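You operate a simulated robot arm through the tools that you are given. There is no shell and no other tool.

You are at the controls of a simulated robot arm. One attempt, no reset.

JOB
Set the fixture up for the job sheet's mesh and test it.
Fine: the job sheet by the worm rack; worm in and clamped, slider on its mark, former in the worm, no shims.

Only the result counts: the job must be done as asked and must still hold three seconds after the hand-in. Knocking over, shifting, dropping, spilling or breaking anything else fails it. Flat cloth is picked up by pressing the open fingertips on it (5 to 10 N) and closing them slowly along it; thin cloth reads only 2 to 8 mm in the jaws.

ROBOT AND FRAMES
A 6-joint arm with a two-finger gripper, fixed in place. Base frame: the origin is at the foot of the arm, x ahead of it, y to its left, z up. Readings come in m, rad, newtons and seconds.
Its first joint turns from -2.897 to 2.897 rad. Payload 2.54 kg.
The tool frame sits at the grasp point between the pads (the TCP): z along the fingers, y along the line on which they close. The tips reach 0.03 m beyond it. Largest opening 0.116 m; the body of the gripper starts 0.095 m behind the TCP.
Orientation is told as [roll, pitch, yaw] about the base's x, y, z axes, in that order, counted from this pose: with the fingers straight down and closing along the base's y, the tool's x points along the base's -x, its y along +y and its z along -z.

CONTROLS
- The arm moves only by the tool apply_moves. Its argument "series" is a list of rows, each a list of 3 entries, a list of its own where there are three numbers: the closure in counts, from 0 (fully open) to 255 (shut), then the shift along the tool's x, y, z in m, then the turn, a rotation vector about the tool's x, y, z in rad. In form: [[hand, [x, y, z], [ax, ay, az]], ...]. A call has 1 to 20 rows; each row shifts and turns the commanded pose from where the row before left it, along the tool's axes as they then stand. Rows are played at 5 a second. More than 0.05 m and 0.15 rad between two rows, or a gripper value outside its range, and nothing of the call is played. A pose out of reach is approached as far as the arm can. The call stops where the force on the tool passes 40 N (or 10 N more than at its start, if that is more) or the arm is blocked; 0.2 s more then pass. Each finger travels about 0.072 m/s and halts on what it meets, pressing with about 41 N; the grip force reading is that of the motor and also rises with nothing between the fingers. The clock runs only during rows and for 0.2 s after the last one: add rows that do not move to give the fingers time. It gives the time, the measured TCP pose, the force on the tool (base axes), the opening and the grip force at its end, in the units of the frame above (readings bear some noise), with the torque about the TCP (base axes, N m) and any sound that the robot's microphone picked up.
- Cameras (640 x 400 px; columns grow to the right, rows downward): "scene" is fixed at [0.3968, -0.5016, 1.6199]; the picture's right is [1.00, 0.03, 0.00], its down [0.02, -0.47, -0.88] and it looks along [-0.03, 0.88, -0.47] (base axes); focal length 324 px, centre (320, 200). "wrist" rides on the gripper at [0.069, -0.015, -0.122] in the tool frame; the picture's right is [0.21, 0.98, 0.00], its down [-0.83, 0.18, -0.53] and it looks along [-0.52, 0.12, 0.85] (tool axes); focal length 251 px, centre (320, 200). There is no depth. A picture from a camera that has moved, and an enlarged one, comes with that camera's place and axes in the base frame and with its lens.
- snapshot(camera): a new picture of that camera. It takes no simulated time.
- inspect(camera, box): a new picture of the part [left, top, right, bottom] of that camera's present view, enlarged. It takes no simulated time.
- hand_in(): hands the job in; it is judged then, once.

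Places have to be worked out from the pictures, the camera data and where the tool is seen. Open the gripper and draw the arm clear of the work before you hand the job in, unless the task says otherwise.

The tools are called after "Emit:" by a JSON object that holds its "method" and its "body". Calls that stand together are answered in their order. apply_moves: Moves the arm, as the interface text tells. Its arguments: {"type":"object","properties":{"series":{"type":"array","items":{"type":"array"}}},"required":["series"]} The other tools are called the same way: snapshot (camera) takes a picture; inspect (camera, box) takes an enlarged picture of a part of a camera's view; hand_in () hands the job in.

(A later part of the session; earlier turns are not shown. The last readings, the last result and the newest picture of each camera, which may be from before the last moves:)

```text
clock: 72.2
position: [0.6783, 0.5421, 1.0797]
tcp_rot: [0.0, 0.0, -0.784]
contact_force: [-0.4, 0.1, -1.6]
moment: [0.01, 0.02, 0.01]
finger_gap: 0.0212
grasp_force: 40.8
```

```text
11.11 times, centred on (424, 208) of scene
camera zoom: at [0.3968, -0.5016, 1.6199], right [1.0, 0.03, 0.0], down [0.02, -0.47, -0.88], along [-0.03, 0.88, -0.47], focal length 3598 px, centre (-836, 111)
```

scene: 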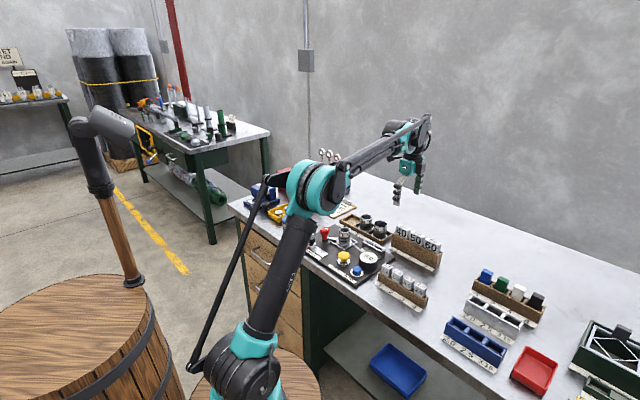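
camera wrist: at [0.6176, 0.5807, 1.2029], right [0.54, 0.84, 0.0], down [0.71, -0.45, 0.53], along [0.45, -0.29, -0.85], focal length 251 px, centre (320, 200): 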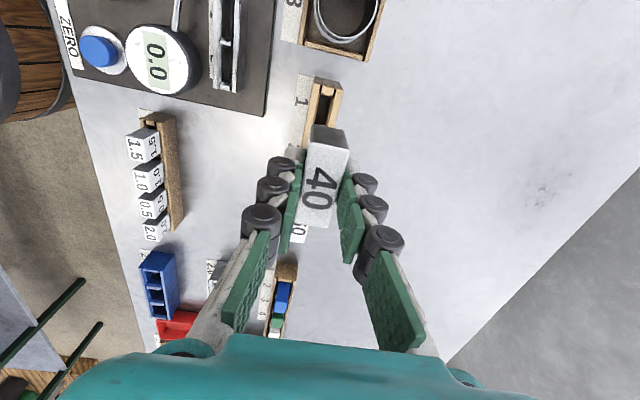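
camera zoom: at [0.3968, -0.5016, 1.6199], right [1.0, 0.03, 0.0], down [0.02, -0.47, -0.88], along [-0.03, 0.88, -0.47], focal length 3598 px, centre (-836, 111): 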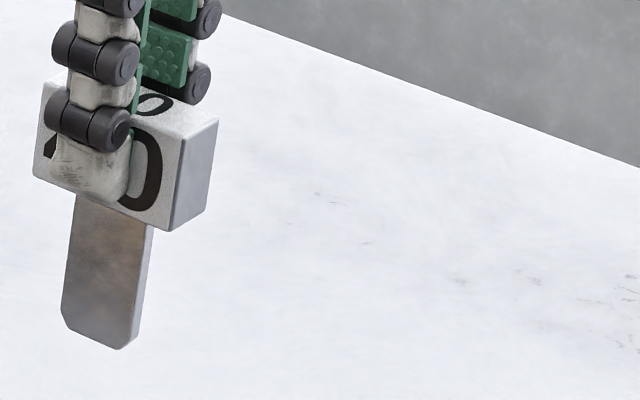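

The blade is about 28 mm wide and 50 mm long; the worm's bore is about 36 mm, so it fits. I carry it over the worm at height.

Emit:
{"method": "apply_moves", "body": {"series": [[235, [0.0265, -0.0246, 0], [0, 0, 0]], [235, [0.0265, -0.0246, 0], [0, 0, 0]], [235, [0.0265, -0.0246, 0], [0, 0, 0]], [235, [0.0265, -0.0246, 0], [0, 0, 0]], [235, [0.0265, -0.0246, 0], [0, 0, 0]], [235, [0.0265, -0.0246, 0], [0, 0, 0]], [235, [0, 0, 0], [0, 0, 0]], [235, [0, 0, 0], [0, 0, 0]]]}}

Emit:
{"method": "snapshot", "body": {"camera": "wrist"}}

Emit:
{"method": "inspect", "body": {"camera": "wrist", "box": [250, 60, 390, 200]}}

Emit:
{"method": "inspect", "body": {"camera": "scene", "box": [310, 190, 390, 260]}}

```text
clock: 74.0
position: [0.4604, 0.5512, 1.0801]
tcp_rot: [0.0, -0.002, -0.783]
contact_force: [-0.1, 0.0, -1.8]
moment: [0.01, 0.0, -0.03]
finger_gap: 0.021
grasp_force: 41.1
```

```text
taken
camera wrist: at [0.3991, 0.5876, 1.2021], right [0.54, 0.84, 0.0], down [0.71, -0.45, 0.53], along [0.45, -0.29, -0.85], focal length 251 px, centre (320, 200)
```

wrist: 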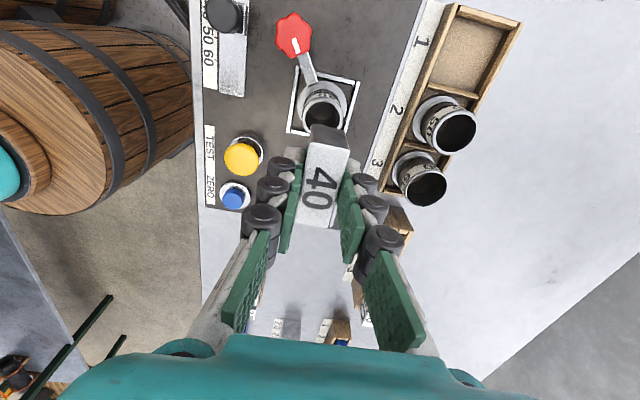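

```text
2.86 times, centred on (320, 130) of wrist
camera zoom: at [0.3991, 0.5876, 1.2021], right [0.54, 0.84, 0.0], down [0.71, -0.45, 0.53], along [0.45, -0.29, -0.85], focal length 718 px, centre (320, 400)
```

zoom: 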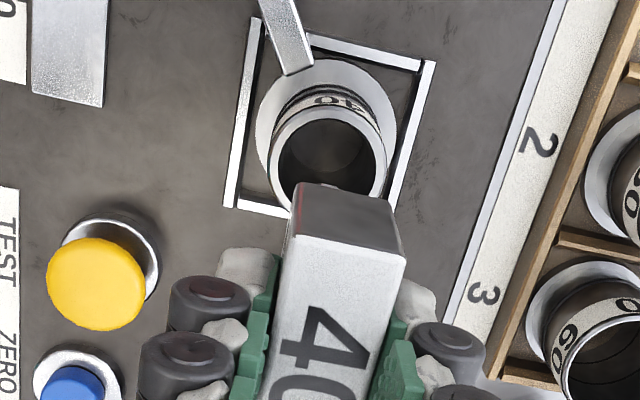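

```text
5.71 times, centred on (350, 225) of scene
camera zoom: at [0.3968, -0.5016, 1.6199], right [1.0, 0.03, 0.0], down [0.02, -0.47, -0.88], along [-0.03, 0.88, -0.47], focal length 1850 px, centre (149, 57)
```

zoom: 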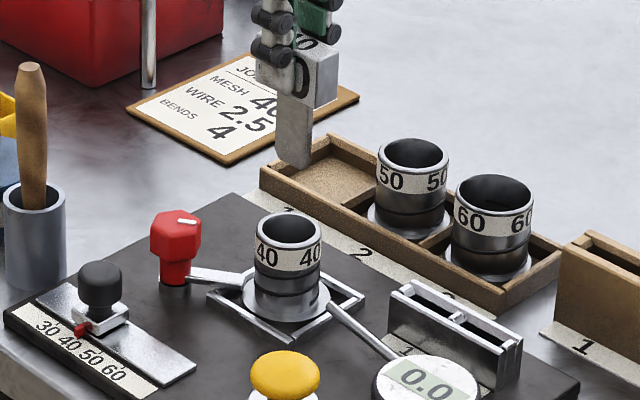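

Relative to the blade, the worm's centre is about 4 mm toward +x and 2 mm toward +y in tool axes. I correct and lower to just above the rim for another check.

Emit:
{"method": "apply_moves", "body": {"series": [[235, [0.0042, 0.002, 0], [0, 0, 0]], [235, [0, 0, 0.02], [0, 0, 0]], [235, [0, 0, 0.02], [0, 0, 0]], [235, [0, 0, 0.01], [0, 0, 0]], [235, [0, 0, 0], [0, 0, 0]], [235, [0, 0, 0], [0, 0, 0]]]}}

Emit:
{"method": "inspect", "body": {"camera": "wrist", "box": [250, 80, 390, 220]}}

Emit:
{"method": "inspect", "body": {"camera": "scene", "box": [320, 205, 376, 247]}}

```text
clock: 75.4
position: [0.4582, 0.5536, 1.0297]
tcp_rot: [0.001, -0.001, -0.783]
contact_force: [0.4, 0.0, -2.3]
moment: [0.01, 0.01, -0.02]
finger_gap: 0.0211
grasp_force: 41.0
```

```text
2.86 times, centred on (320, 150) of wrist
camera zoom: at [0.3976, 0.5921, 1.1512], right [0.54, 0.84, 0.0], down [0.71, -0.45, 0.53], along [0.45, -0.29, -0.85], focal length 718 px, centre (320, 343)
```

zoom: 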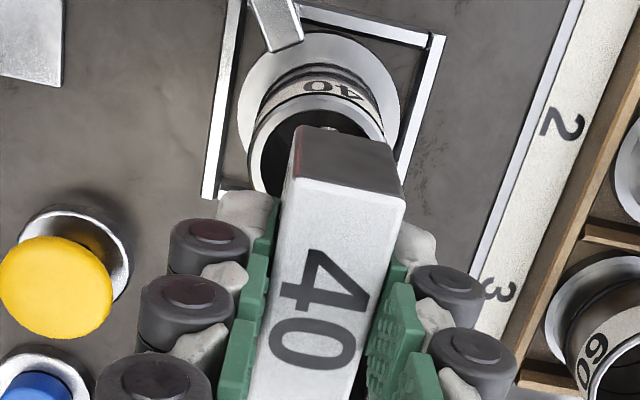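

```text
9.52 times, centred on (348, 226) of scene
camera zoom: at [0.3968, -0.5016, 1.6199], right [1.0, 0.03, 0.0], down [0.02, -0.47, -0.88], along [-0.03, 0.88, -0.47], focal length 3084 px, centre (53, -48)
```

zoom: 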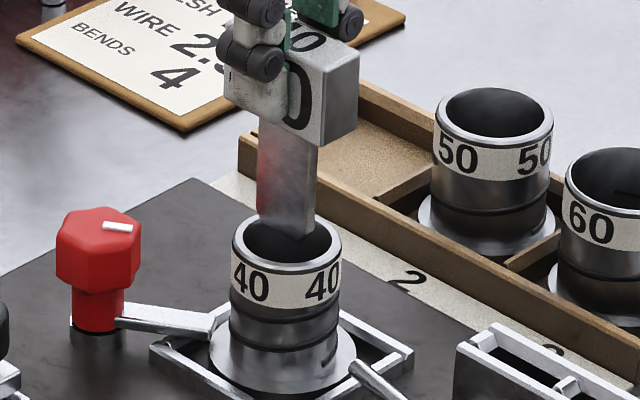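

The wrist view and the scene view agree that I over-corrected: the blade is about 5 mm too far toward +x. I shift back without lowering and check again.

Emit:
{"method": "apply_moves", "body": {"series": [[235, [-0.005, -0.001, 0], [0, 0, 0]], [235, [0, 0, 0], [0, 0, 0]], [235, [0, 0, 0], [0, 0, 0]]]}}

Emit:
{"method": "inspect", "body": {"camera": "wrist", "box": [250, 80, 390, 220]}}

Emit:
{"method": "inspect", "body": {"camera": "scene", "box": [330, 214, 366, 241]}}

```text
clock: 76.2
position: [0.4615, 0.5496, 1.0297]
tcp_rot: [0.0, 0.002, -0.784]
contact_force: [-0.3, 0.2, -1.9]
moment: [-0.03, -0.02, 0.02]
finger_gap: 0.0212
grasp_force: 40.7
```

```text
2.86 times, centred on (320, 150) of wrist
camera zoom: at [0.4012, 0.5878, 1.1521], right [0.54, 0.84, 0.0], down [0.71, -0.45, 0.53], along [0.45, -0.29, -0.85], focal length 718 px, centre (320, 343)
```

zoom: 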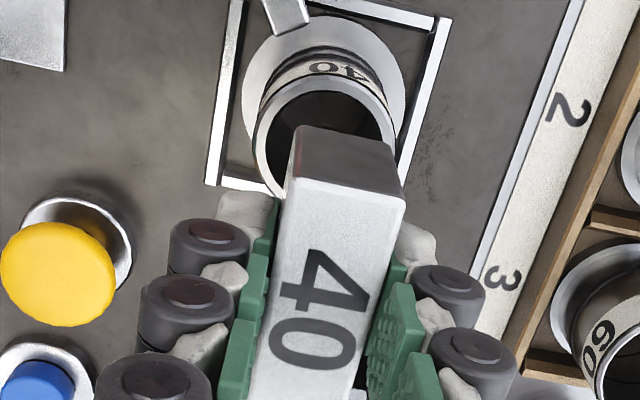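

```text
14.81 times, centred on (348, 228) of scene
camera zoom: at [0.3968, -0.5016, 1.6199], right [1.0, 0.03, 0.0], down [0.02, -0.47, -0.88], along [-0.03, 0.88, -0.47], focal length 4797 px, centre (-95, -207)
```

zoom: 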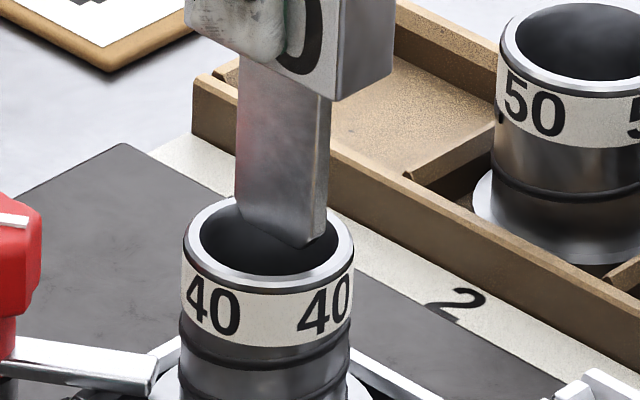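

The scene view now shows the blade about 3 mm right of the bore axis, while the wrist view calls it centred. I move back half of that difference and check the scene again.

Emit:
{"method": "apply_moves", "body": {"series": [[235, [0.0027, -0.0006, 0], [0, 0, 0]], [235, [0, 0, 0], [0, 0, 0]], [235, [0, 0, 0], [0, 0, 0]]]}}

Emit:
{"method": "inspect", "body": {"camera": "wrist", "box": [250, 80, 390, 220]}}

Emit:
{"method": "inspect", "body": {"camera": "scene", "box": [330, 214, 366, 241]}}

```text
clock: 77.0
position: [0.4605, 0.5516, 1.0302]
tcp_rot: [-0.001, 0.001, -0.783]
contact_force: [0.5, -1.8, -1.1]
moment: [0.03, -0.06, -0.02]
finger_gap: 0.021
grasp_force: 40.7
```

```text
2.86 times, centred on (320, 150) of wrist
camera zoom: at [0.3998, 0.5895, 1.152], right [0.54, 0.84, 0.0], down [0.71, -0.45, 0.53], along [0.45, -0.29, -0.85], focal length 718 px, centre (320, 343)
```

zoom: 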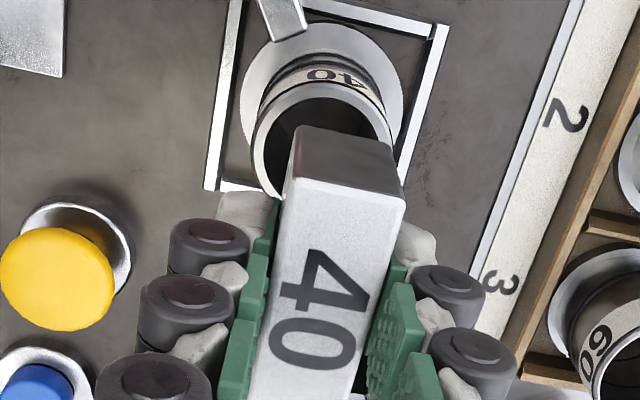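

```text
14.81 times, centred on (348, 228) of scene
camera zoom: at [0.3968, -0.5016, 1.6199], right [1.0, 0.03, 0.0], down [0.02, -0.47, -0.88], along [-0.03, 0.88, -0.47], focal length 4797 px, centre (-95, -207)
```

zoom: 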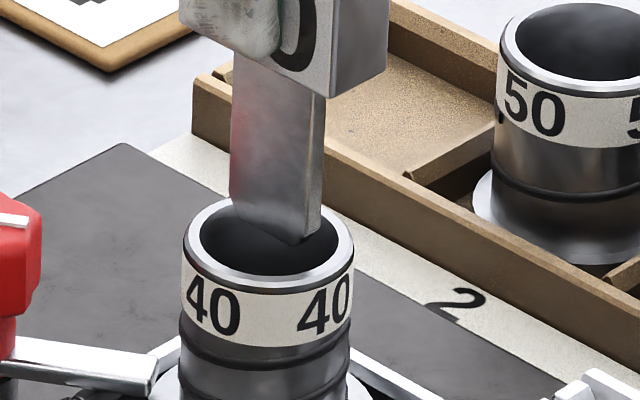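

The blade is now within about 1 mm sideways. I lower in small steps and watch where the tip enters relative to the rim.

Emit:
{"method": "apply_moves", "body": {"series": [[235, [0, 0, 0.004], [0, 0, 0]], [235, [0, 0, 0.003], [0, 0, 0]], [235, [0, 0, 0], [0, 0, 0]]]}}

Emit:
{"method": "inspect", "body": {"camera": "scene", "box": [330, 214, 366, 241]}}

Emit:
{"method": "inspect", "body": {"camera": "wrist", "box": [250, 80, 390, 220]}}

```text
clock: 77.8
position: [0.46, 0.5512, 1.0239]
tcp_rot: [0.0, 0.0, -0.785]
contact_force: [-0.1, -0.3, -1.0]
moment: [-0.01, 0.01, -0.01]
finger_gap: 0.0211
grasp_force: 41.4
```

```text
14.81 times, centred on (348, 228) of scene
camera zoom: at [0.3968, -0.5016, 1.6199], right [1.0, 0.03, 0.0], down [0.02, -0.47, -0.88], along [-0.03, 0.88, -0.47], focal length 4797 px, centre (-95, -207)
```

zoom: 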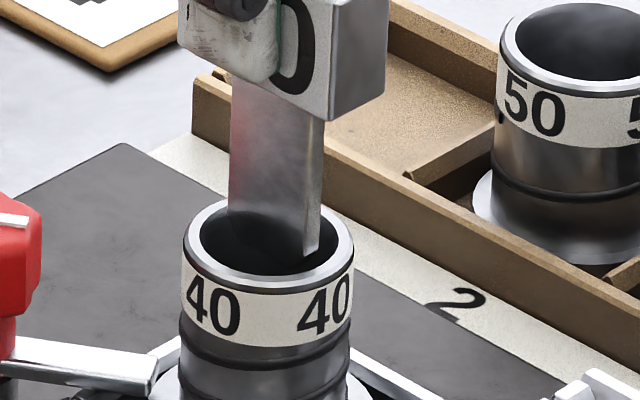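

```text
2.86 times, centred on (320, 150) of wrist
camera zoom: at [0.3997, 0.5894, 1.1453], right [0.54, 0.84, 0.0], down [0.71, -0.45, 0.53], along [0.45, -0.29, -0.85], focal length 718 px, centre (320, 343)
```

zoom: 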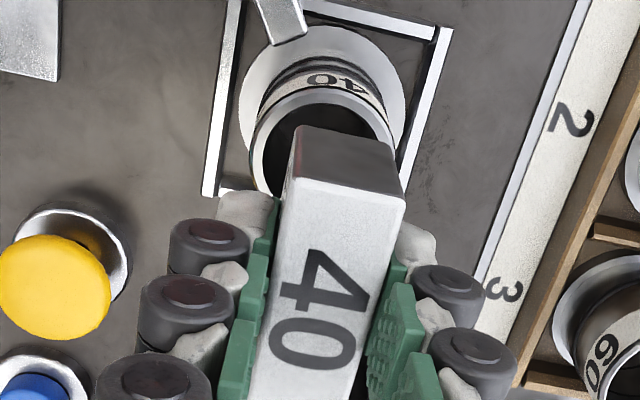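

The tip lies inside the bore outline. I continue down in small steps, watching the force.

Emit:
{"method": "apply_moves", "body": {"series": [[235, [0, 0, 0.003], [0, 0, 0]], [235, [0, 0, 0.003], [0, 0, 0]], [235, [0, 0, 0], [0, 0, 0]]]}}

Emit:
{"method": "inspect", "body": {"camera": "scene", "box": [330, 214, 366, 241]}}

```text
clock: 78.6
position: [0.4602, 0.5508, 1.0173]
tcp_rot: [-0.001, 0.001, -0.784]
contact_force: [0.1, 0.3, -1.8]
moment: [0.0, -0.01, 0.03]
finger_gap: 0.0209
grasp_force: 41.0
```

```text
14.81 times, centred on (348, 228) of scene
camera zoom: at [0.3968, -0.5016, 1.6199], right [1.0, 0.03, 0.0], down [0.02, -0.47, -0.88], along [-0.03, 0.88, -0.47], focal length 4797 px, centre (-95, -207)
```

zoom: 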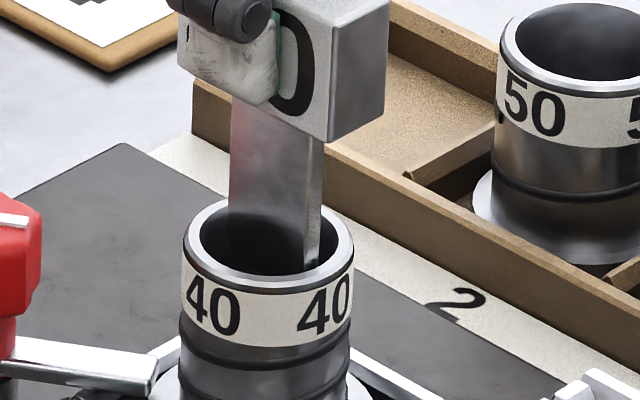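

The blade is in the bore with no contact. I keep lowering.

Emit:
{"method": "apply_moves", "body": {"series": [[235, [0, 0, 0.005], [0, 0, 0]], [235, [0, 0, 0.005], [0, 0, 0]], [235, [0, 0, 0.005], [0, 0, 0]], [235, [0, 0, 0], [0, 0, 0]]]}}

Emit:
{"method": "inspect", "body": {"camera": "scene", "box": [330, 214, 366, 241]}}

Emit:
{"method": "inspect", "body": {"camera": "wrist", "box": [250, 80, 390, 220]}}

```text
clock: 79.6
position: [0.4599, 0.5494, 1.0011]
tcp_rot: [0.0, 0.0, -0.783]
contact_force: [-0.7, 0.3, -1.4]
moment: [-0.03, 0.01, 0.03]
finger_gap: 0.0209
grasp_force: 40.6
```

```text
14.81 times, centred on (348, 228) of scene
camera zoom: at [0.3968, -0.5016, 1.6199], right [1.0, 0.03, 0.0], down [0.02, -0.47, -0.88], along [-0.03, 0.88, -0.47], focal length 4797 px, centre (-95, -207)
```

zoom: 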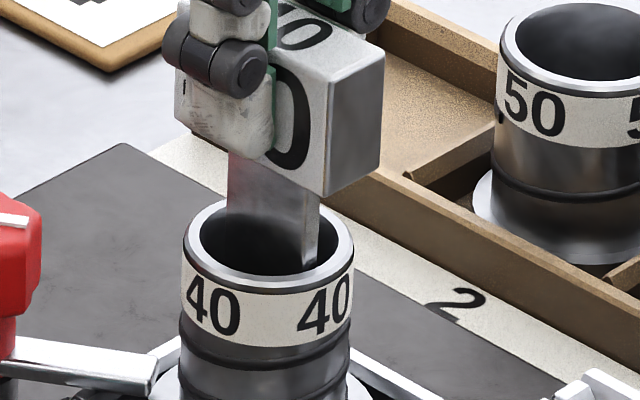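

```text
2.86 times, centred on (320, 150) of wrist
camera zoom: at [0.3993, 0.5884, 1.1235], right [0.54, 0.84, 0.0], down [0.71, -0.45, 0.53], along [0.45, -0.29, -0.85], focal length 718 px, centre (320, 343)
```

zoom: 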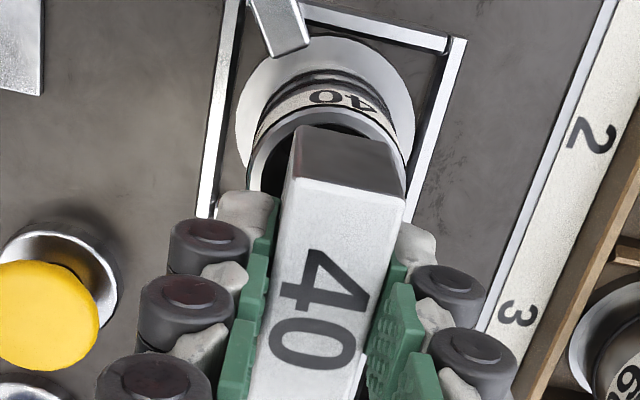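

Still free. About 27 mm remains until the block meets the rim, so I continue.

Emit:
{"method": "apply_moves", "body": {"series": [[235, [0, 0, 0.006], [0, 0, 0]], [235, [0, 0, 0.006], [0, 0, 0]], [235, [0, 0, 0.006], [0, 0, 0]], [235, [0, 0, 0], [0, 0, 0]]]}}

Emit:
{"method": "inspect", "body": {"camera": "scene", "box": [330, 214, 366, 241]}}

Emit:
{"method": "inspect", "body": {"camera": "wrist", "box": [250, 80, 390, 220]}}

```text
clock: 80.6
position: [0.4605, 0.5507, 0.9848]
tcp_rot: [0.001, 0.0, -0.783]
contact_force: [0.1, 0.1, -1.0]
moment: [0.0, -0.06, -0.01]
finger_gap: 0.021
grasp_force: 40.9
```

```text
14.81 times, centred on (348, 228) of scene
camera zoom: at [0.3968, -0.5016, 1.6199], right [1.0, 0.03, 0.0], down [0.02, -0.47, -0.88], along [-0.03, 0.88, -0.47], focal length 4797 px, centre (-95, -207)
```

zoom: 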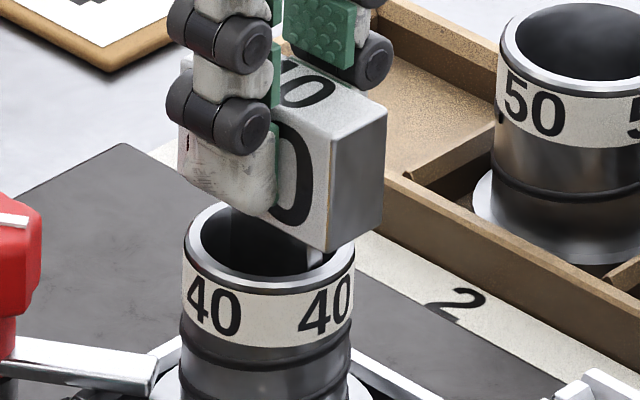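

```text
2.86 times, centred on (320, 150) of wrist
camera zoom: at [0.4007, 0.5883, 1.1067], right [0.54, 0.84, 0.0], down [0.71, -0.45, 0.53], along [0.45, -0.29, -0.85], focal length 718 px, centre (320, 343)
```

zoom: 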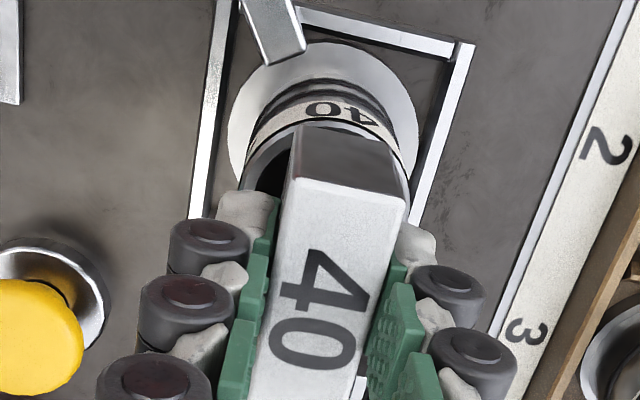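

Still free of contact. The block is about 1 cm above the rim, so I step down in small increments until it rests.

Emit:
{"method": "apply_moves", "body": {"series": [[235, [0, 0, 0.004], [0, 0, 0]], [235, [0, 0, 0.002], [0, 0, 0]], [235, [0, 0, 0], [0, 0, 0]]]}}

Emit:
{"method": "apply_moves", "body": {"series": [[235, [0, 0, 0.0015], [0, 0, 0]], [235, [0, 0, 0], [0, 0, 0]]]}}

Emit:
{"method": "inspect", "body": {"camera": "scene", "box": [330, 214, 366, 241]}}

```text
clock: 81.4
position: [0.4611, 0.5501, 0.9787]
tcp_rot: [-0.001, 0.0, -0.784]
contact_force: [-0.2, 1.3, -2.5]
moment: [0.02, -0.01, 0.02]
finger_gap: 0.021
grasp_force: 41.2
```

```text
clock: 82.0
position: [0.461, 0.5512, 0.9785]
tcp_rot: [-0.001, -0.002, -0.784]
contact_force: [-0.2, 0.1, -3.0]
moment: [-0.02, 0.01, -0.01]
finger_gap: 0.021
grasp_force: 41.0
```

```text
14.81 times, centred on (348, 228) of scene
camera zoom: at [0.3968, -0.5016, 1.6199], right [1.0, 0.03, 0.0], down [0.02, -0.47, -0.88], along [-0.03, 0.88, -0.47], focal length 4797 px, centre (-95, -207)
```

zoom: 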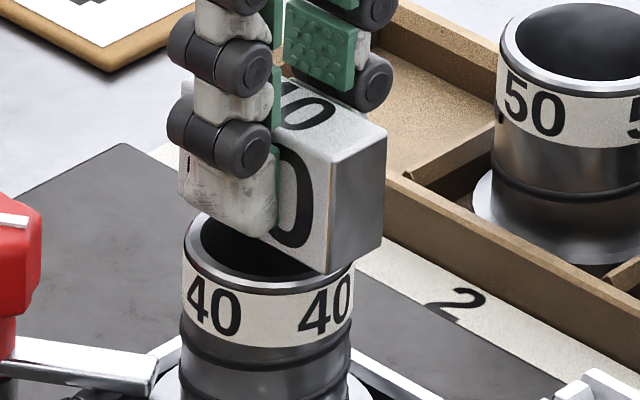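

No contact yet; about 5 mm left. I continue in 1.5 mm steps.

Emit:
{"method": "apply_moves", "body": {"series": [[235, [0, 0, 0.0015], [0, 0, 0]], [235, [0, 0, 0.0015], [0, 0, 0]], [235, [0, 0, 0], [0, 0, 0]]]}}

Emit:
{"method": "apply_moves", "body": {"series": [[235, [0, 0, 0.0015], [0, 0, 0]], [235, [0, 0, 0], [0, 0, 0]]]}}

Emit:
{"method": "inspect", "body": {"camera": "scene", "box": [330, 214, 366, 241]}}

Emit:
{"method": "inspect", "body": {"camera": "wrist", "box": [250, 80, 390, 220]}}

```text
clock: 82.8
position: [0.4619, 0.5513, 0.9747]
tcp_rot: [-0.001, -0.001, -0.785]
contact_force: [-0.5, 0.6, -1.6]
moment: [0.0, -0.01, 0.02]
finger_gap: 0.0209
grasp_force: 40.4
```

```text
clock: 83.4
position: [0.4615, 0.5525, 0.9744]
tcp_rot: [0.0, -0.001, -0.784]
contact_force: [-0.7, -0.1, -1.5]
moment: [0.03, -0.02, 0.0]
finger_gap: 0.021
grasp_force: 41.5
```

```text
14.81 times, centred on (348, 228) of scene
camera zoom: at [0.3968, -0.5016, 1.6199], right [1.0, 0.03, 0.0], down [0.02, -0.47, -0.88], along [-0.03, 0.88, -0.47], focal length 4797 px, centre (-95, -207)
```

zoom: 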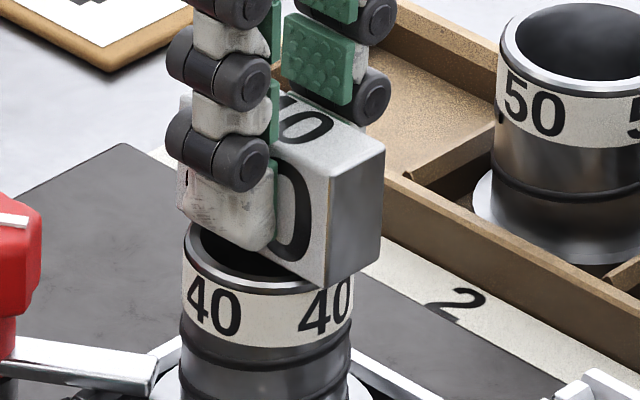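

```text
2.86 times, centred on (320, 150) of wrist
camera zoom: at [0.4008, 0.5899, 1.095], right [0.54, 0.84, 0.0], down [0.71, -0.45, 0.53], along [0.45, -0.29, -0.85], focal length 718 px, centre (320, 343)
```

zoom: 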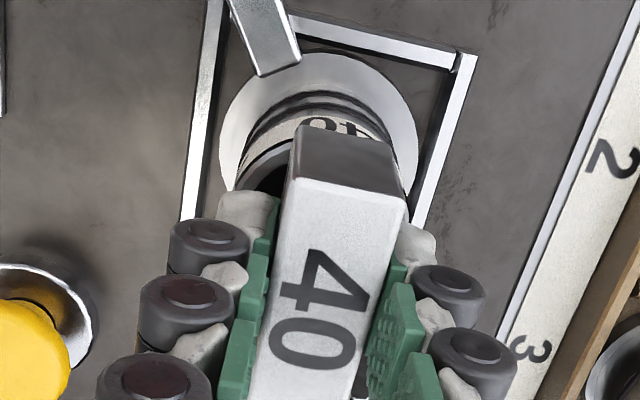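

Almost there; I continue down in millimetre steps.

Emit:
{"method": "apply_moves", "body": {"series": [[235, [0, 0, 0.0015], [0, 0, 0]], [235, [0, 0, 0], [0, 0, 0]]]}}

Emit:
{"method": "apply_moves", "body": {"series": [[235, [0, 0, 0.0015], [0, 0, 0]], [235, [0, 0, 0], [0, 0, 0]]]}}

Emit:
{"method": "inspect", "body": {"camera": "scene", "box": [330, 214, 366, 241]}}

```text
clock: 84.0
position: [0.462, 0.5521, 0.9724]
tcp_rot: [0.001, 0.0, -0.784]
contact_force: [-0.2, 2.6, 14.4]
moment: [0.02, -0.06, 0.03]
finger_gap: 0.0211
grasp_force: 40.7
```

```text
clock: 84.6
position: [0.4606, 0.5517, 0.9693]
tcp_rot: [0.001, 0.0, -0.784]
contact_force: [9.3, 8.0, 36.5]
moment: [0.3, -0.3, 0.0]
finger_gap: 0.0214
grasp_force: 41.0
```

```text
14.81 times, centred on (348, 228) of scene
camera zoom: at [0.3968, -0.5016, 1.6199], right [1.0, 0.03, 0.0], down [0.02, -0.47, -0.88], along [-0.03, 0.88, -0.47], focal length 4797 px, centre (-95, -207)
```

zoom: 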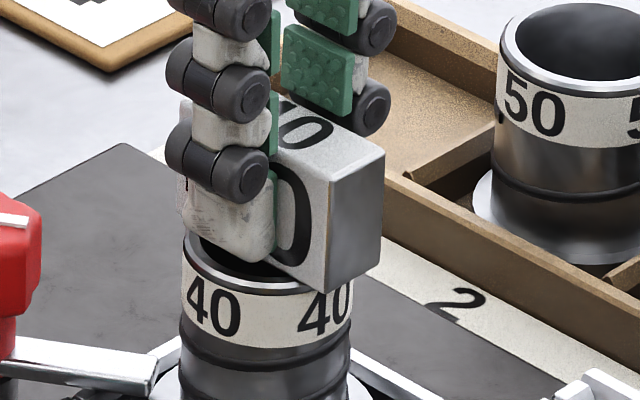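

Firm contact: the block (and fingertips) are on the rim. I relieve the load by 1.5 mm and open slowly so the former drops onto its seat.

Emit:
{"method": "apply_moves", "body": {"series": [[235, [0, 0, -0.0015], [0, 0, 0]], [235, [0, 0, 0], [0, 0, 0]], [220, [0, 0, 0], [0, 0, 0]], [205, [0, 0, 0], [0, 0, 0]], [190, [0, 0, 0], [0, 0, 0]], [160, [0, 0, 0], [0, 0, 0]], [130, [0, 0, 0], [0, 0, 0]], [130, [0, 0, 0], [0, 0, 0]]]}}

Emit:
{"method": "inspect", "body": {"camera": "scene", "box": [326, 210, 374, 246]}}

Emit:
{"method": "inspect", "body": {"camera": "wrist", "box": [220, 80, 420, 240]}}

```text
clock: 86.4
position: [0.4612, 0.5516, 0.9708]
tcp_rot: [0.0, 0.001, -0.785]
contact_force: [-0.9, 0.2, 0.3]
moment: [0.0, 0.0, 0.01]
finger_gap: 0.0568
grasp_force: 0.0
```

```text
11.11 times, centred on (350, 228) of scene
camera zoom: at [0.3968, -0.5016, 1.6199], right [1.0, 0.03, 0.0], down [0.02, -0.47, -0.88], along [-0.03, 0.88, -0.47], focal length 3598 px, centre (-13, -111)
```

zoom: 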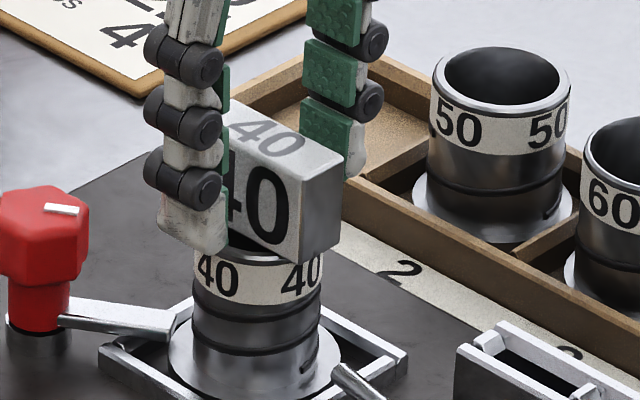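

```text
2.50 times, centred on (320, 160) of wrist
camera zoom: at [0.4004, 0.5897, 1.0929], right [0.54, 0.84, 0.0], down [0.71, -0.45, 0.53], along [0.45, -0.29, -0.85], focal length 629 px, centre (320, 300)
```

zoom: 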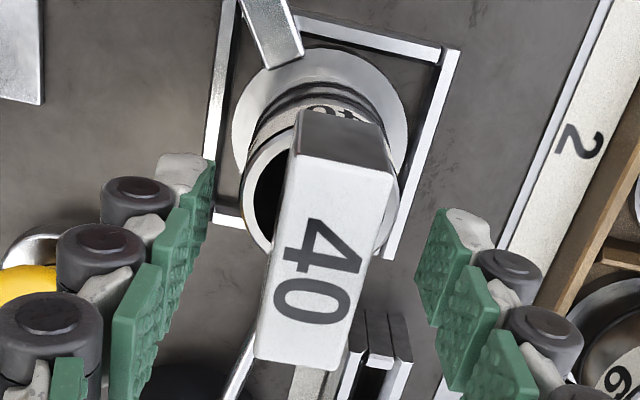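

The former stands in the worm. I lift the open hand clear and look at how it sits.

Emit:
{"method": "apply_moves", "body": {"series": [[100, [0, 0, 0], [0, 0, 0]], [80, [0, 0, -0.02], [0, 0, 0]], [80, [0, 0, -0.04], [0, 0, 0]], [80, [0, 0, -0.04], [0, 0, 0]], [80, [0, 0, -0.02], [0, 0, 0]], [80, [0, 0, 0], [0, 0, 0]]]}}

Emit:
{"method": "snapshot", "body": {"camera": "wrist"}}

Emit:
{"method": "inspect", "body": {"camera": "wrist", "box": [260, 50, 380, 170]}}

Emit:
{"method": "inspect", "body": {"camera": "scene", "box": [326, 214, 374, 250]}}

```text
clock: 87.8
position: [0.4623, 0.5532, 1.0915]
tcp_rot: [0.0, 0.001, -0.782]
contact_force: [-0.4, 0.1, 0.7]
moment: [-0.01, 0.02, 0.0]
finger_gap: 0.0795
grasp_force: 0.0
```

```text
taken
camera wrist: at [0.402, 0.5916, 1.2131], right [0.54, 0.84, 0.0], down [0.71, -0.45, 0.53], along [0.45, -0.29, -0.85], focal length 251 px, centre (320, 200)
```

wrist: 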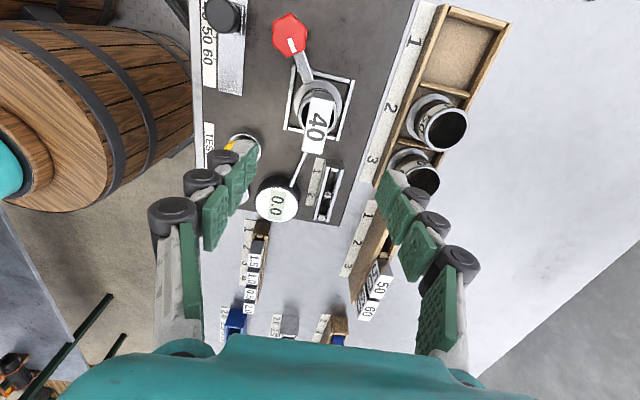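

```text
3.33 times, centred on (320, 110) of wrist
camera zoom: at [0.402, 0.5916, 1.2131], right [0.54, 0.84, 0.0], down [0.71, -0.45, 0.53], along [0.45, -0.29, -0.85], focal length 838 px, centre (320, 500)
```

zoom: 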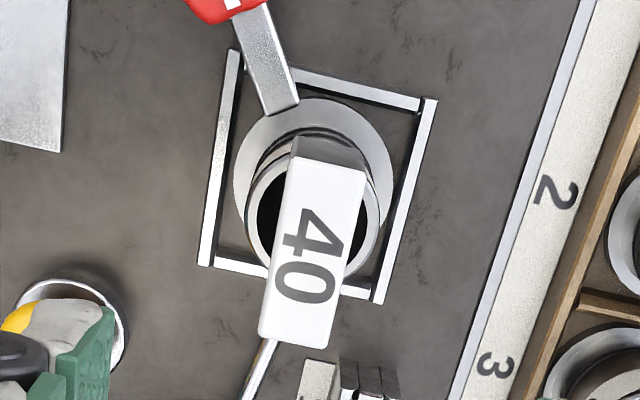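

```text
11.11 times, centred on (350, 232) of scene
camera zoom: at [0.3968, -0.5016, 1.6199], right [1.0, 0.03, 0.0], down [0.02, -0.47, -0.88], along [-0.03, 0.88, -0.47], focal length 3598 px, centre (-13, -156)
```

zoom: 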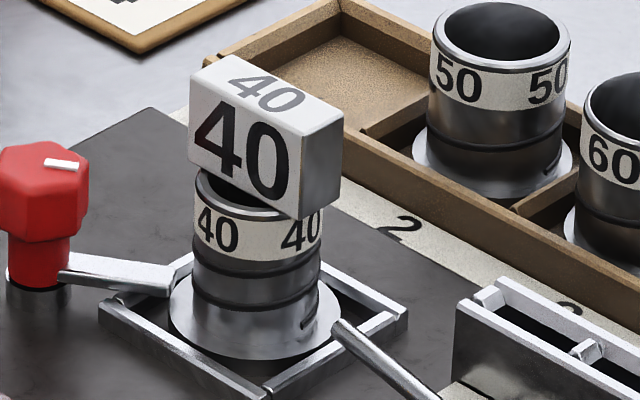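

I take a closer look to see whether the block sits level on the rim.

Emit:
{"method": "inspect", "body": {"camera": "scene", "box": [336, 217, 356, 237]}}

Emit:
{"method": "inspect", "body": {"camera": "wrist", "box": [290, 70, 350, 160]}}

```text
16.00 times, centred on (346, 227) of scene
camera zoom: at [0.3968, -0.5016, 1.6199], right [1.0, 0.03, 0.0], down [0.02, -0.47, -0.88], along [-0.03, 0.88, -0.47], focal length 5181 px, centre (-96, -232)
```

zoom: 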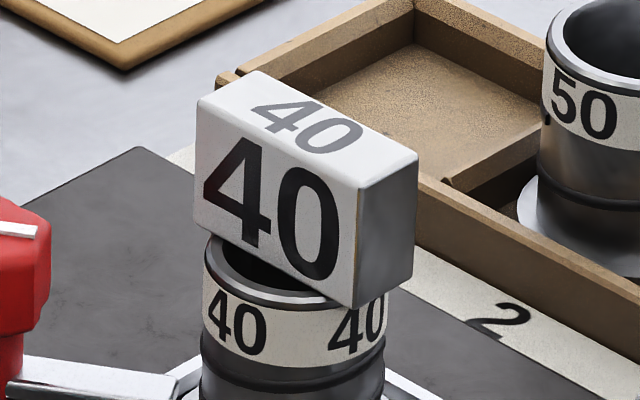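

```text
4.44 times, centred on (320, 115) of wrist
camera zoom: at [0.402, 0.5916, 1.2131], right [0.54, 0.84, 0.0], down [0.71, -0.45, 0.53], along [0.45, -0.29, -0.85], focal length 1118 px, centre (320, 578)
```

zoom: 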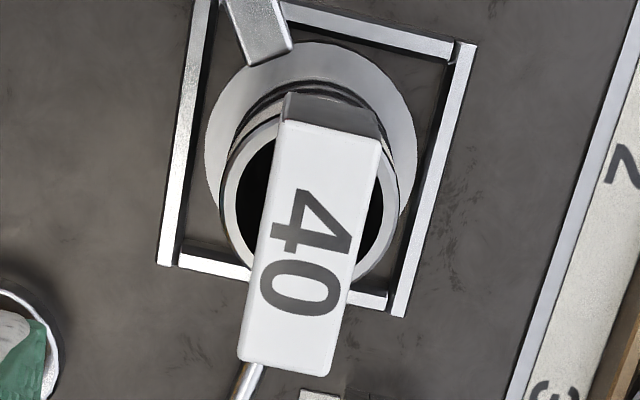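

The block is level and resting, about 2–3 mm off-centre and possibly a few millimetres high. I'll press it down lightly with closed fingertips to make sure it is fully seated.

Emit:
{"method": "apply_moves", "body": {"series": [[150, [-0.0015, -0.002, 0], [0, 0, 0]], [255, [0, 0, 0], [0, 0, 0]], [255, [0, 0, 0.02], [0, 0, 0]], [255, [0, 0, 0.03], [0, 0, 0]], [255, [0, 0, 0.02], [0, 0, 0]], [255, [0, 0, 0.01], [0, 0, 0]], [255, [0, 0, 0], [0, 0, 0]]]}}

Emit:
{"method": "inspect", "body": {"camera": "scene", "box": [326, 205, 374, 241]}}

Emit:
{"method": "inspect", "body": {"camera": "wrist", "box": [250, 80, 390, 220]}}

```text
clock: 89.4
position: [0.461, 0.5491, 1.0105]
tcp_rot: [0.0, 0.001, -0.783]
contact_force: [-1.0, 1.0, 0.3]
moment: [-0.02, 0.01, 0.02]
finger_gap: 0.0
grasp_force: 28.4
```

```text
11.11 times, centred on (350, 223) of scene
camera zoom: at [0.3968, -0.5016, 1.6199], right [1.0, 0.03, 0.0], down [0.02, -0.47, -0.88], along [-0.03, 0.88, -0.47], focal length 3598 px, centre (-13, -56)
```

zoom: 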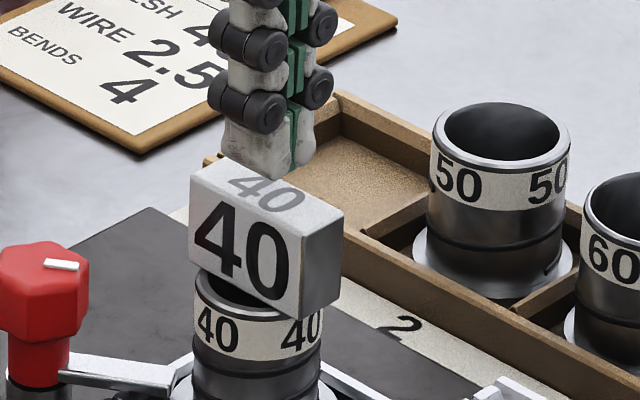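

```text
2.86 times, centred on (320, 150) of wrist
camera zoom: at [0.4005, 0.587, 1.1326], right [0.54, 0.84, 0.0], down [0.71, -0.45, 0.53], along [0.45, -0.29, -0.85], focal length 718 px, centre (320, 343)
```

zoom: 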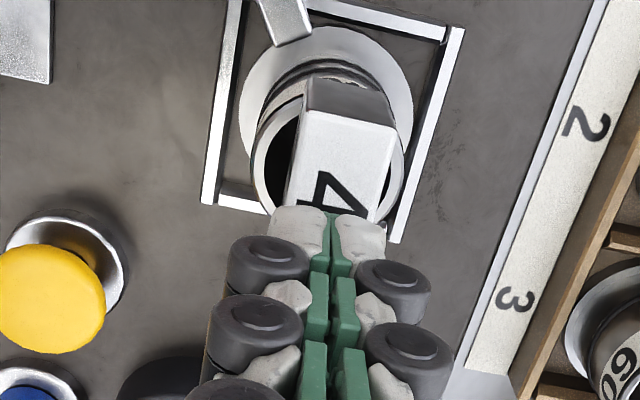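

The closed tips are over the block's middle. I go down in small steps to a light press.

Emit:
{"method": "apply_moves", "body": {"series": [[255, [0, 0, 0.004], [0, 0, 0]], [255, [0, 0, 0.003], [0, 0, 0]], [255, [0, 0, 0], [0, 0, 0]]]}}

Emit:
{"method": "apply_moves", "body": {"series": [[255, [0, 0, 0.002], [0, 0, 0]], [255, [0, 0, 0], [0, 0, 0]]]}}

Emit:
{"method": "inspect", "body": {"camera": "scene", "box": [326, 205, 374, 241]}}

```text
clock: 90.2
position: [0.4596, 0.5495, 1.0051]
tcp_rot: [-0.001, 0.0, -0.784]
contact_force: [-0.8, -0.1, 0.1]
moment: [-0.02, -0.01, -0.03]
finger_gap: 0.0
grasp_force: 29.0
```

```text
clock: 90.8
position: [0.4599, 0.5483, 1.0024]
tcp_rot: [0.0, 0.001, -0.784]
contact_force: [0.2, 1.2, 0.6]
moment: [0.02, 0.01, -0.03]
finger_gap: 0.0
grasp_force: 28.2
```

```text
11.11 times, centred on (350, 223) of scene
camera zoom: at [0.3968, -0.5016, 1.6199], right [1.0, 0.03, 0.0], down [0.02, -0.47, -0.88], along [-0.03, 0.88, -0.47], focal length 3598 px, centre (-13, -56)
```

zoom: 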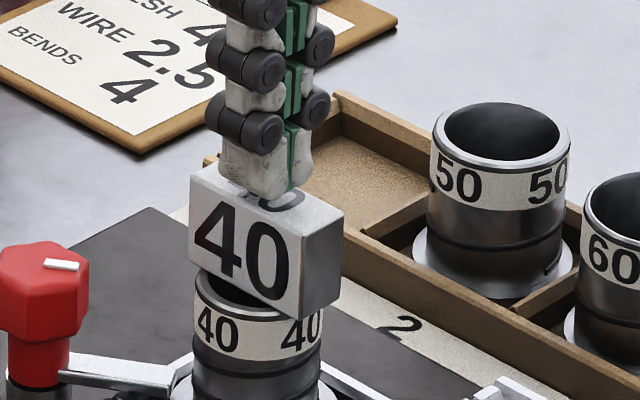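

Emit:
{"method": "apply_moves", "body": {"series": [[255, [0, 0, 0.0015], [0, 0, 0]], [255, [0, 0, 0], [0, 0, 0]]]}}

Emit:
{"method": "apply_moves", "body": {"series": [[255, [0, 0, 0.0015], [0, 0, 0]], [255, [0, 0, 0], [0, 0, 0]]]}}

Emit:
{"method": "apply_moves", "body": {"series": [[255, [0, 0, 0.0012], [0, 0, 0]], [255, [0, 0, 0], [0, 0, 0]]]}}

```text
clock: 91.4
position: [0.461, 0.5501, 1.0009]
tcp_rot: [0.001, -0.001, -0.783]
contact_force: [-0.1, -0.3, 0.0]
moment: [0.0, -0.01, -0.05]
finger_gap: 0.0
grasp_force: 28.3
```

```text
clock: 92.0
position: [0.4613, 0.5496, 1.0003]
tcp_rot: [0.0, 0.0, -0.783]
contact_force: [-0.1, -0.7, 0.0]
moment: [-0.01, 0.01, -0.02]
finger_gap: 0.0002
grasp_force: 28.4
```

```text
clock: 92.6
position: [0.4597, 0.5487, 0.9977]
tcp_rot: [-0.001, 0.001, -0.782]
contact_force: [-0.6, -0.5, -0.3]
moment: [0.02, 0.0, 0.02]
finger_gap: 0.0
grasp_force: 28.7
```

No contact yet. I continue in small steps.

Emit:
{"method": "apply_moves", "body": {"series": [[255, [0, 0, 0.002], [0, 0, 0]], [255, [0, 0, 0], [0, 0, 0]]]}}

Emit:
{"method": "apply_moves", "body": {"series": [[255, [0, 0, 0.0015], [0, 0, 0]], [255, [0, 0, 0], [0, 0, 0]]]}}

Emit:
{"method": "apply_moves", "body": {"series": [[255, [0, 0, 0.0012], [0, 0, 0]], [255, [0, 0, 0], [0, 0, 0]]]}}

Emit:
{"method": "inspect", "body": {"camera": "scene", "box": [326, 205, 374, 241]}}

```text
clock: 93.2
position: [0.4586, 0.549, 0.9962]
tcp_rot: [0.001, 0.0, -0.784]
contact_force: [5.5, 3.1, 32.8]
moment: [0.13, -0.14, 0.01]
finger_gap: 0.006
grasp_force: 28.2
```

```text
clock: 93.6
position: [0.46, 0.5486, 0.9959]
tcp_rot: [0.002, -0.001, -0.783]
contact_force: [1.1, -0.8, 16.5]
moment: [-0.02, 0.0, -0.02]
finger_gap: 0.006
grasp_force: 28.3
stopped in row 1: the force on the tool passed its limit at 49 N (the readings are from after the stop); the commanded pose is now the measured one
```

```text
clock: 94.0
position: [0.46, 0.5487, 0.9966]
tcp_rot: [0.004, -0.001, -0.785]
contact_force: [-1.3, -3.7, 17.1]
moment: [-0.11, 0.09, 0.01]
finger_gap: 0.0061
grasp_force: 28.9
stopped in row 2: the force on the tool passed its limit at 43 N (the readings are from after the stop); the commanded pose is now the measured one
```

```text
11.11 times, centred on (350, 223) of scene
camera zoom: at [0.3968, -0.5016, 1.6199], right [1.0, 0.03, 0.0], down [0.02, -0.47, -0.88], along [-0.03, 0.88, -0.47], focal length 3598 px, centre (-13, -56)
```

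zoom: 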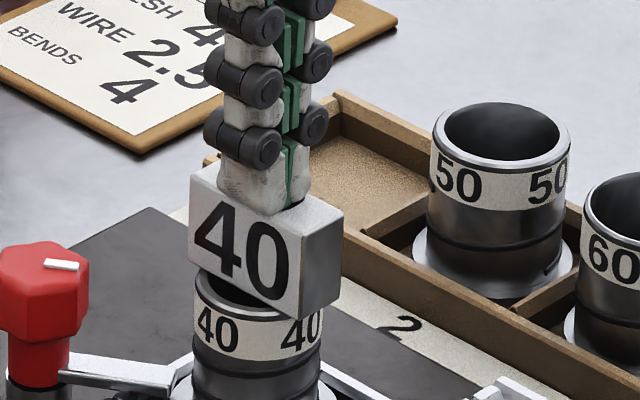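

The block is solid under about 40 N, so the former is fully seated (top at z ≈ 0.966). I lift off and check that everything is undisturbed.

Emit:
{"method": "apply_moves", "body": {"series": [[255, [0, 0, -0.01], [0, 0, 0]], [255, [0, 0, -0.03], [0, 0, 0]], [255, [0, 0, -0.04], [0, 0, 0]], [255, [0, 0, -0.03], [0, 0, 0]], [255, [0, 0, 0], [0, 0, 0]]]}}

Emit:
{"method": "snapshot", "body": {"camera": "wrist"}}

Emit:
{"method": "inspect", "body": {"camera": "scene", "box": [310, 214, 390, 280]}}

```text
clock: 95.2
position: [0.4583, 0.5478, 1.1047]
tcp_rot: [0.001, -0.001, -0.783]
contact_force: [-0.5, 0.0, 0.6]
moment: [0.03, -0.02, -0.01]
finger_gap: 0.0
grasp_force: 28.5
```

```text
taken
camera wrist: at [0.3981, 0.5866, 1.2266], right [0.54, 0.84, 0.0], down [0.71, -0.46, 0.53], along [0.45, -0.29, -0.85], focal length 251 px, centre (320, 200)
```

wrist: 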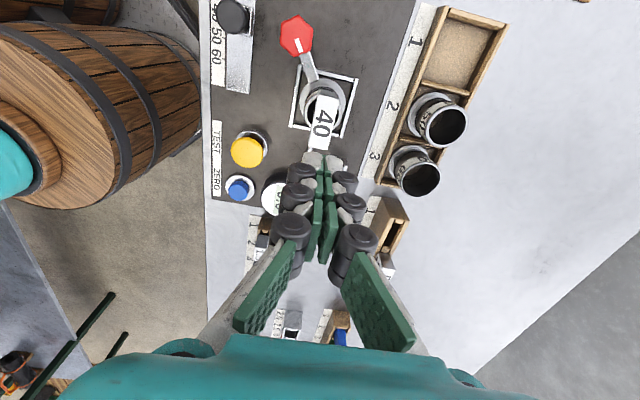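

```text
6.06 times, centred on (350, 247) of scene
camera zoom: at [0.3968, -0.5016, 1.6199], right [1.0, 0.03, 0.0], down [0.02, -0.47, -0.88], along [-0.03, 0.88, -0.47], focal length 1962 px, centre (138, -85)
```

zoom: 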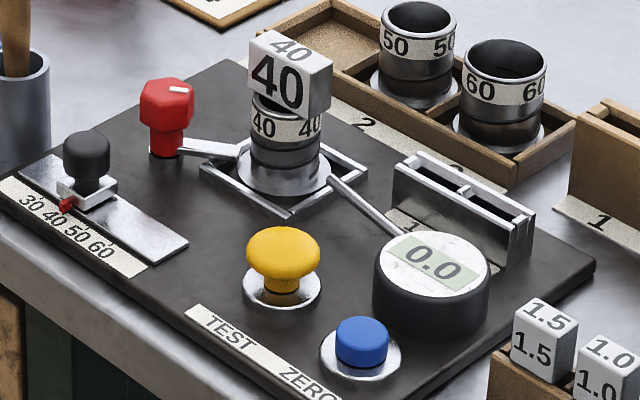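

Everything is in place: worm 40 clamped, slider at 40, former 40 in. Next I go over the yellow TEST button with closed fingers.

Emit:
{"method": "apply_moves", "body": {"series": [[255, [-0.026, -0.029, 0], [0, 0, 0]], [255, [-0.025, -0.029, 0], [0, 0, 0]], [255, [-0.025, -0.028, 0], [0, 0, 0]], [255, [0, 0, 0.03], [0, 0, 0]], [255, [0, 0, 0.03], [0, 0, 0]], [255, [0, 0, 0], [0, 0, 0]], [255, [0, 0, 0], [0, 0, 0]]]}}

Emit:
{"method": "snapshot", "body": {"camera": "wrist"}}

Emit:
{"method": "inspect", "body": {"camera": "scene", "box": [310, 214, 390, 280]}}

```text
clock: 96.8
position: [0.4536, 0.4349, 1.0487]
tcp_rot: [0.001, 0.001, -0.784]
contact_force: [0.2, 0.0, -0.9]
moment: [0.03, -0.02, 0.0]
finger_gap: 0.0
grasp_force: 28.4
```

```text
taken
camera wrist: at [0.3935, 0.4724, 1.1697], right [0.54, 0.84, 0.0], down [0.71, -0.46, 0.53], along [0.45, -0.29, -0.85], focal length 251 px, centre (320, 200)
```

wrist: 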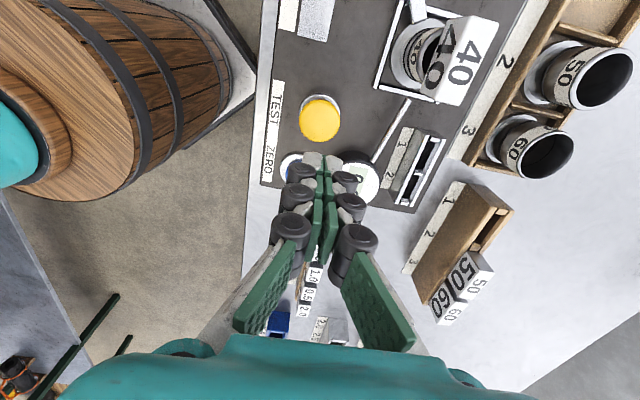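

```text
6.06 times, centred on (350, 247) of scene
camera zoom: at [0.3968, -0.5016, 1.6199], right [1.0, 0.03, 0.0], down [0.02, -0.47, -0.88], along [-0.03, 0.88, -0.47], focal length 1962 px, centre (138, -85)
```

zoom: 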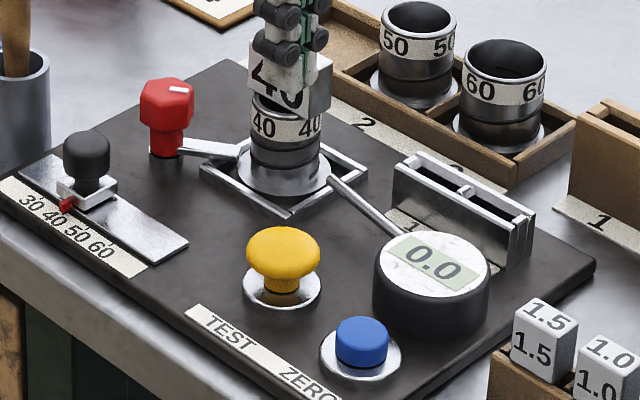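

The button is nearly under the tool. I shift 2.5 mm, lower to just above it, then press in small steps.

Emit:
{"method": "apply_moves", "body": {"series": [[255, [0.0025, 0, 0.03], [0, 0, 0]], [255, [0, 0, 0.03], [0, 0, 0]], [255, [0, 0, 0.03], [0, 0, 0]], [255, [0, 0, 0.01], [0, 0, 0]], [255, [0, 0, 0], [0, 0, 0]]]}}

Emit:
{"method": "inspect", "body": {"camera": "scene", "box": [310, 214, 390, 280]}}

Emit:
{"method": "snapshot", "body": {"camera": "wrist"}}

```text
clock: 98.0
position: [0.4496, 0.4356, 0.9443]
tcp_rot: [0.002, -0.001, -0.783]
contact_force: [-0.1, 0.5, 0.3]
moment: [0.0, 0.0, -0.03]
finger_gap: 0.0001
grasp_force: 29.3
```

```text
6.06 times, centred on (350, 247) of scene
camera zoom: at [0.3968, -0.5016, 1.6199], right [1.0, 0.03, 0.0], down [0.02, -0.47, -0.88], along [-0.03, 0.88, -0.47], focal length 1962 px, centre (138, -85)
```

zoom: 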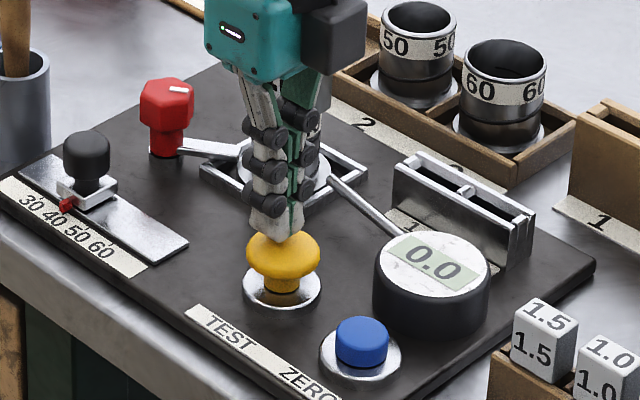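

```text
taken
camera wrist: at [0.3899, 0.4735, 1.0666], right [0.54, 0.84, 0.0], down [0.71, -0.46, 0.53], along [0.45, -0.29, -0.85], focal length 251 px, centre (320, 200)
```

wrist: 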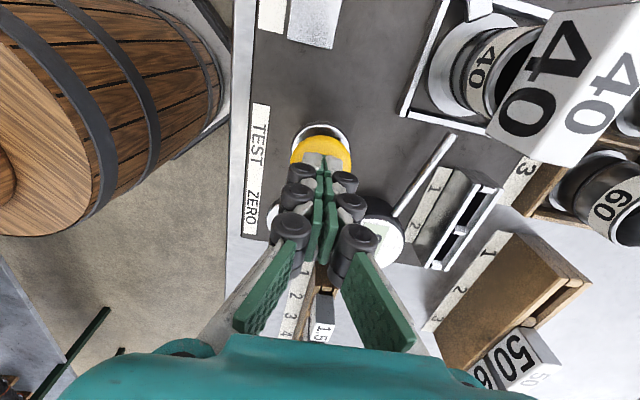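

The tips are just above the button. I press down in small steps, listening for a sound.

Emit:
{"method": "apply_moves", "body": {"series": [[255, [0, 0, 0.003], [0, 0, 0]], [255, [0, 0, 0.002], [0, 0, 0]], [255, [0, 0, 0], [0, 0, 0]]]}}

Emit:
{"method": "apply_moves", "body": {"series": [[255, [0, 0, 0.002], [0, 0, 0]], [255, [0, 0, 0], [0, 0, 0]]]}}

Emit:
{"method": "inspect", "body": {"camera": "scene", "box": [330, 240, 390, 280]}}

```text
clock: 98.8
position: [0.4503, 0.4361, 0.9405]
tcp_rot: [0.003, 0.001, -0.784]
contact_force: [0.3, -0.1, -0.5]
moment: [0.05, 0.01, 0.02]
finger_gap: 0.0001
grasp_force: 28.8
```

```text
clock: 99.5
position: [0.4516, 0.4355, 0.9393]
tcp_rot: [0.002, 0.003, -0.784]
contact_force: [0.3, 0.4, -0.1]
moment: [0.03, 0.0, 0.03]
finger_gap: 0.0
grasp_force: 28.8
```

```text
10.00 times, centred on (360, 260) of scene
camera zoom: at [0.3968, -0.5016, 1.6199], right [1.0, 0.03, 0.0], down [0.02, -0.47, -0.88], along [-0.03, 0.88, -0.47], focal length 3238 px, centre (-80, -400)
```

zoom: 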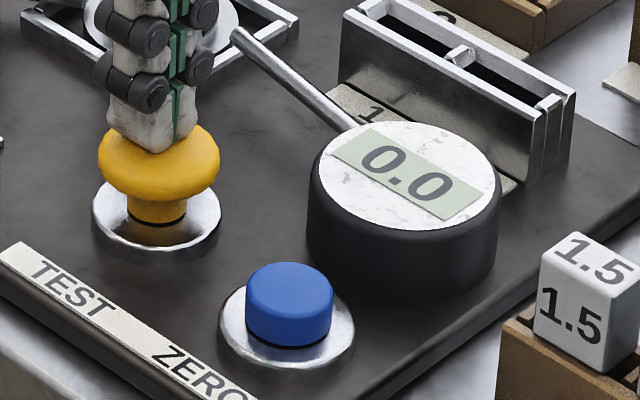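

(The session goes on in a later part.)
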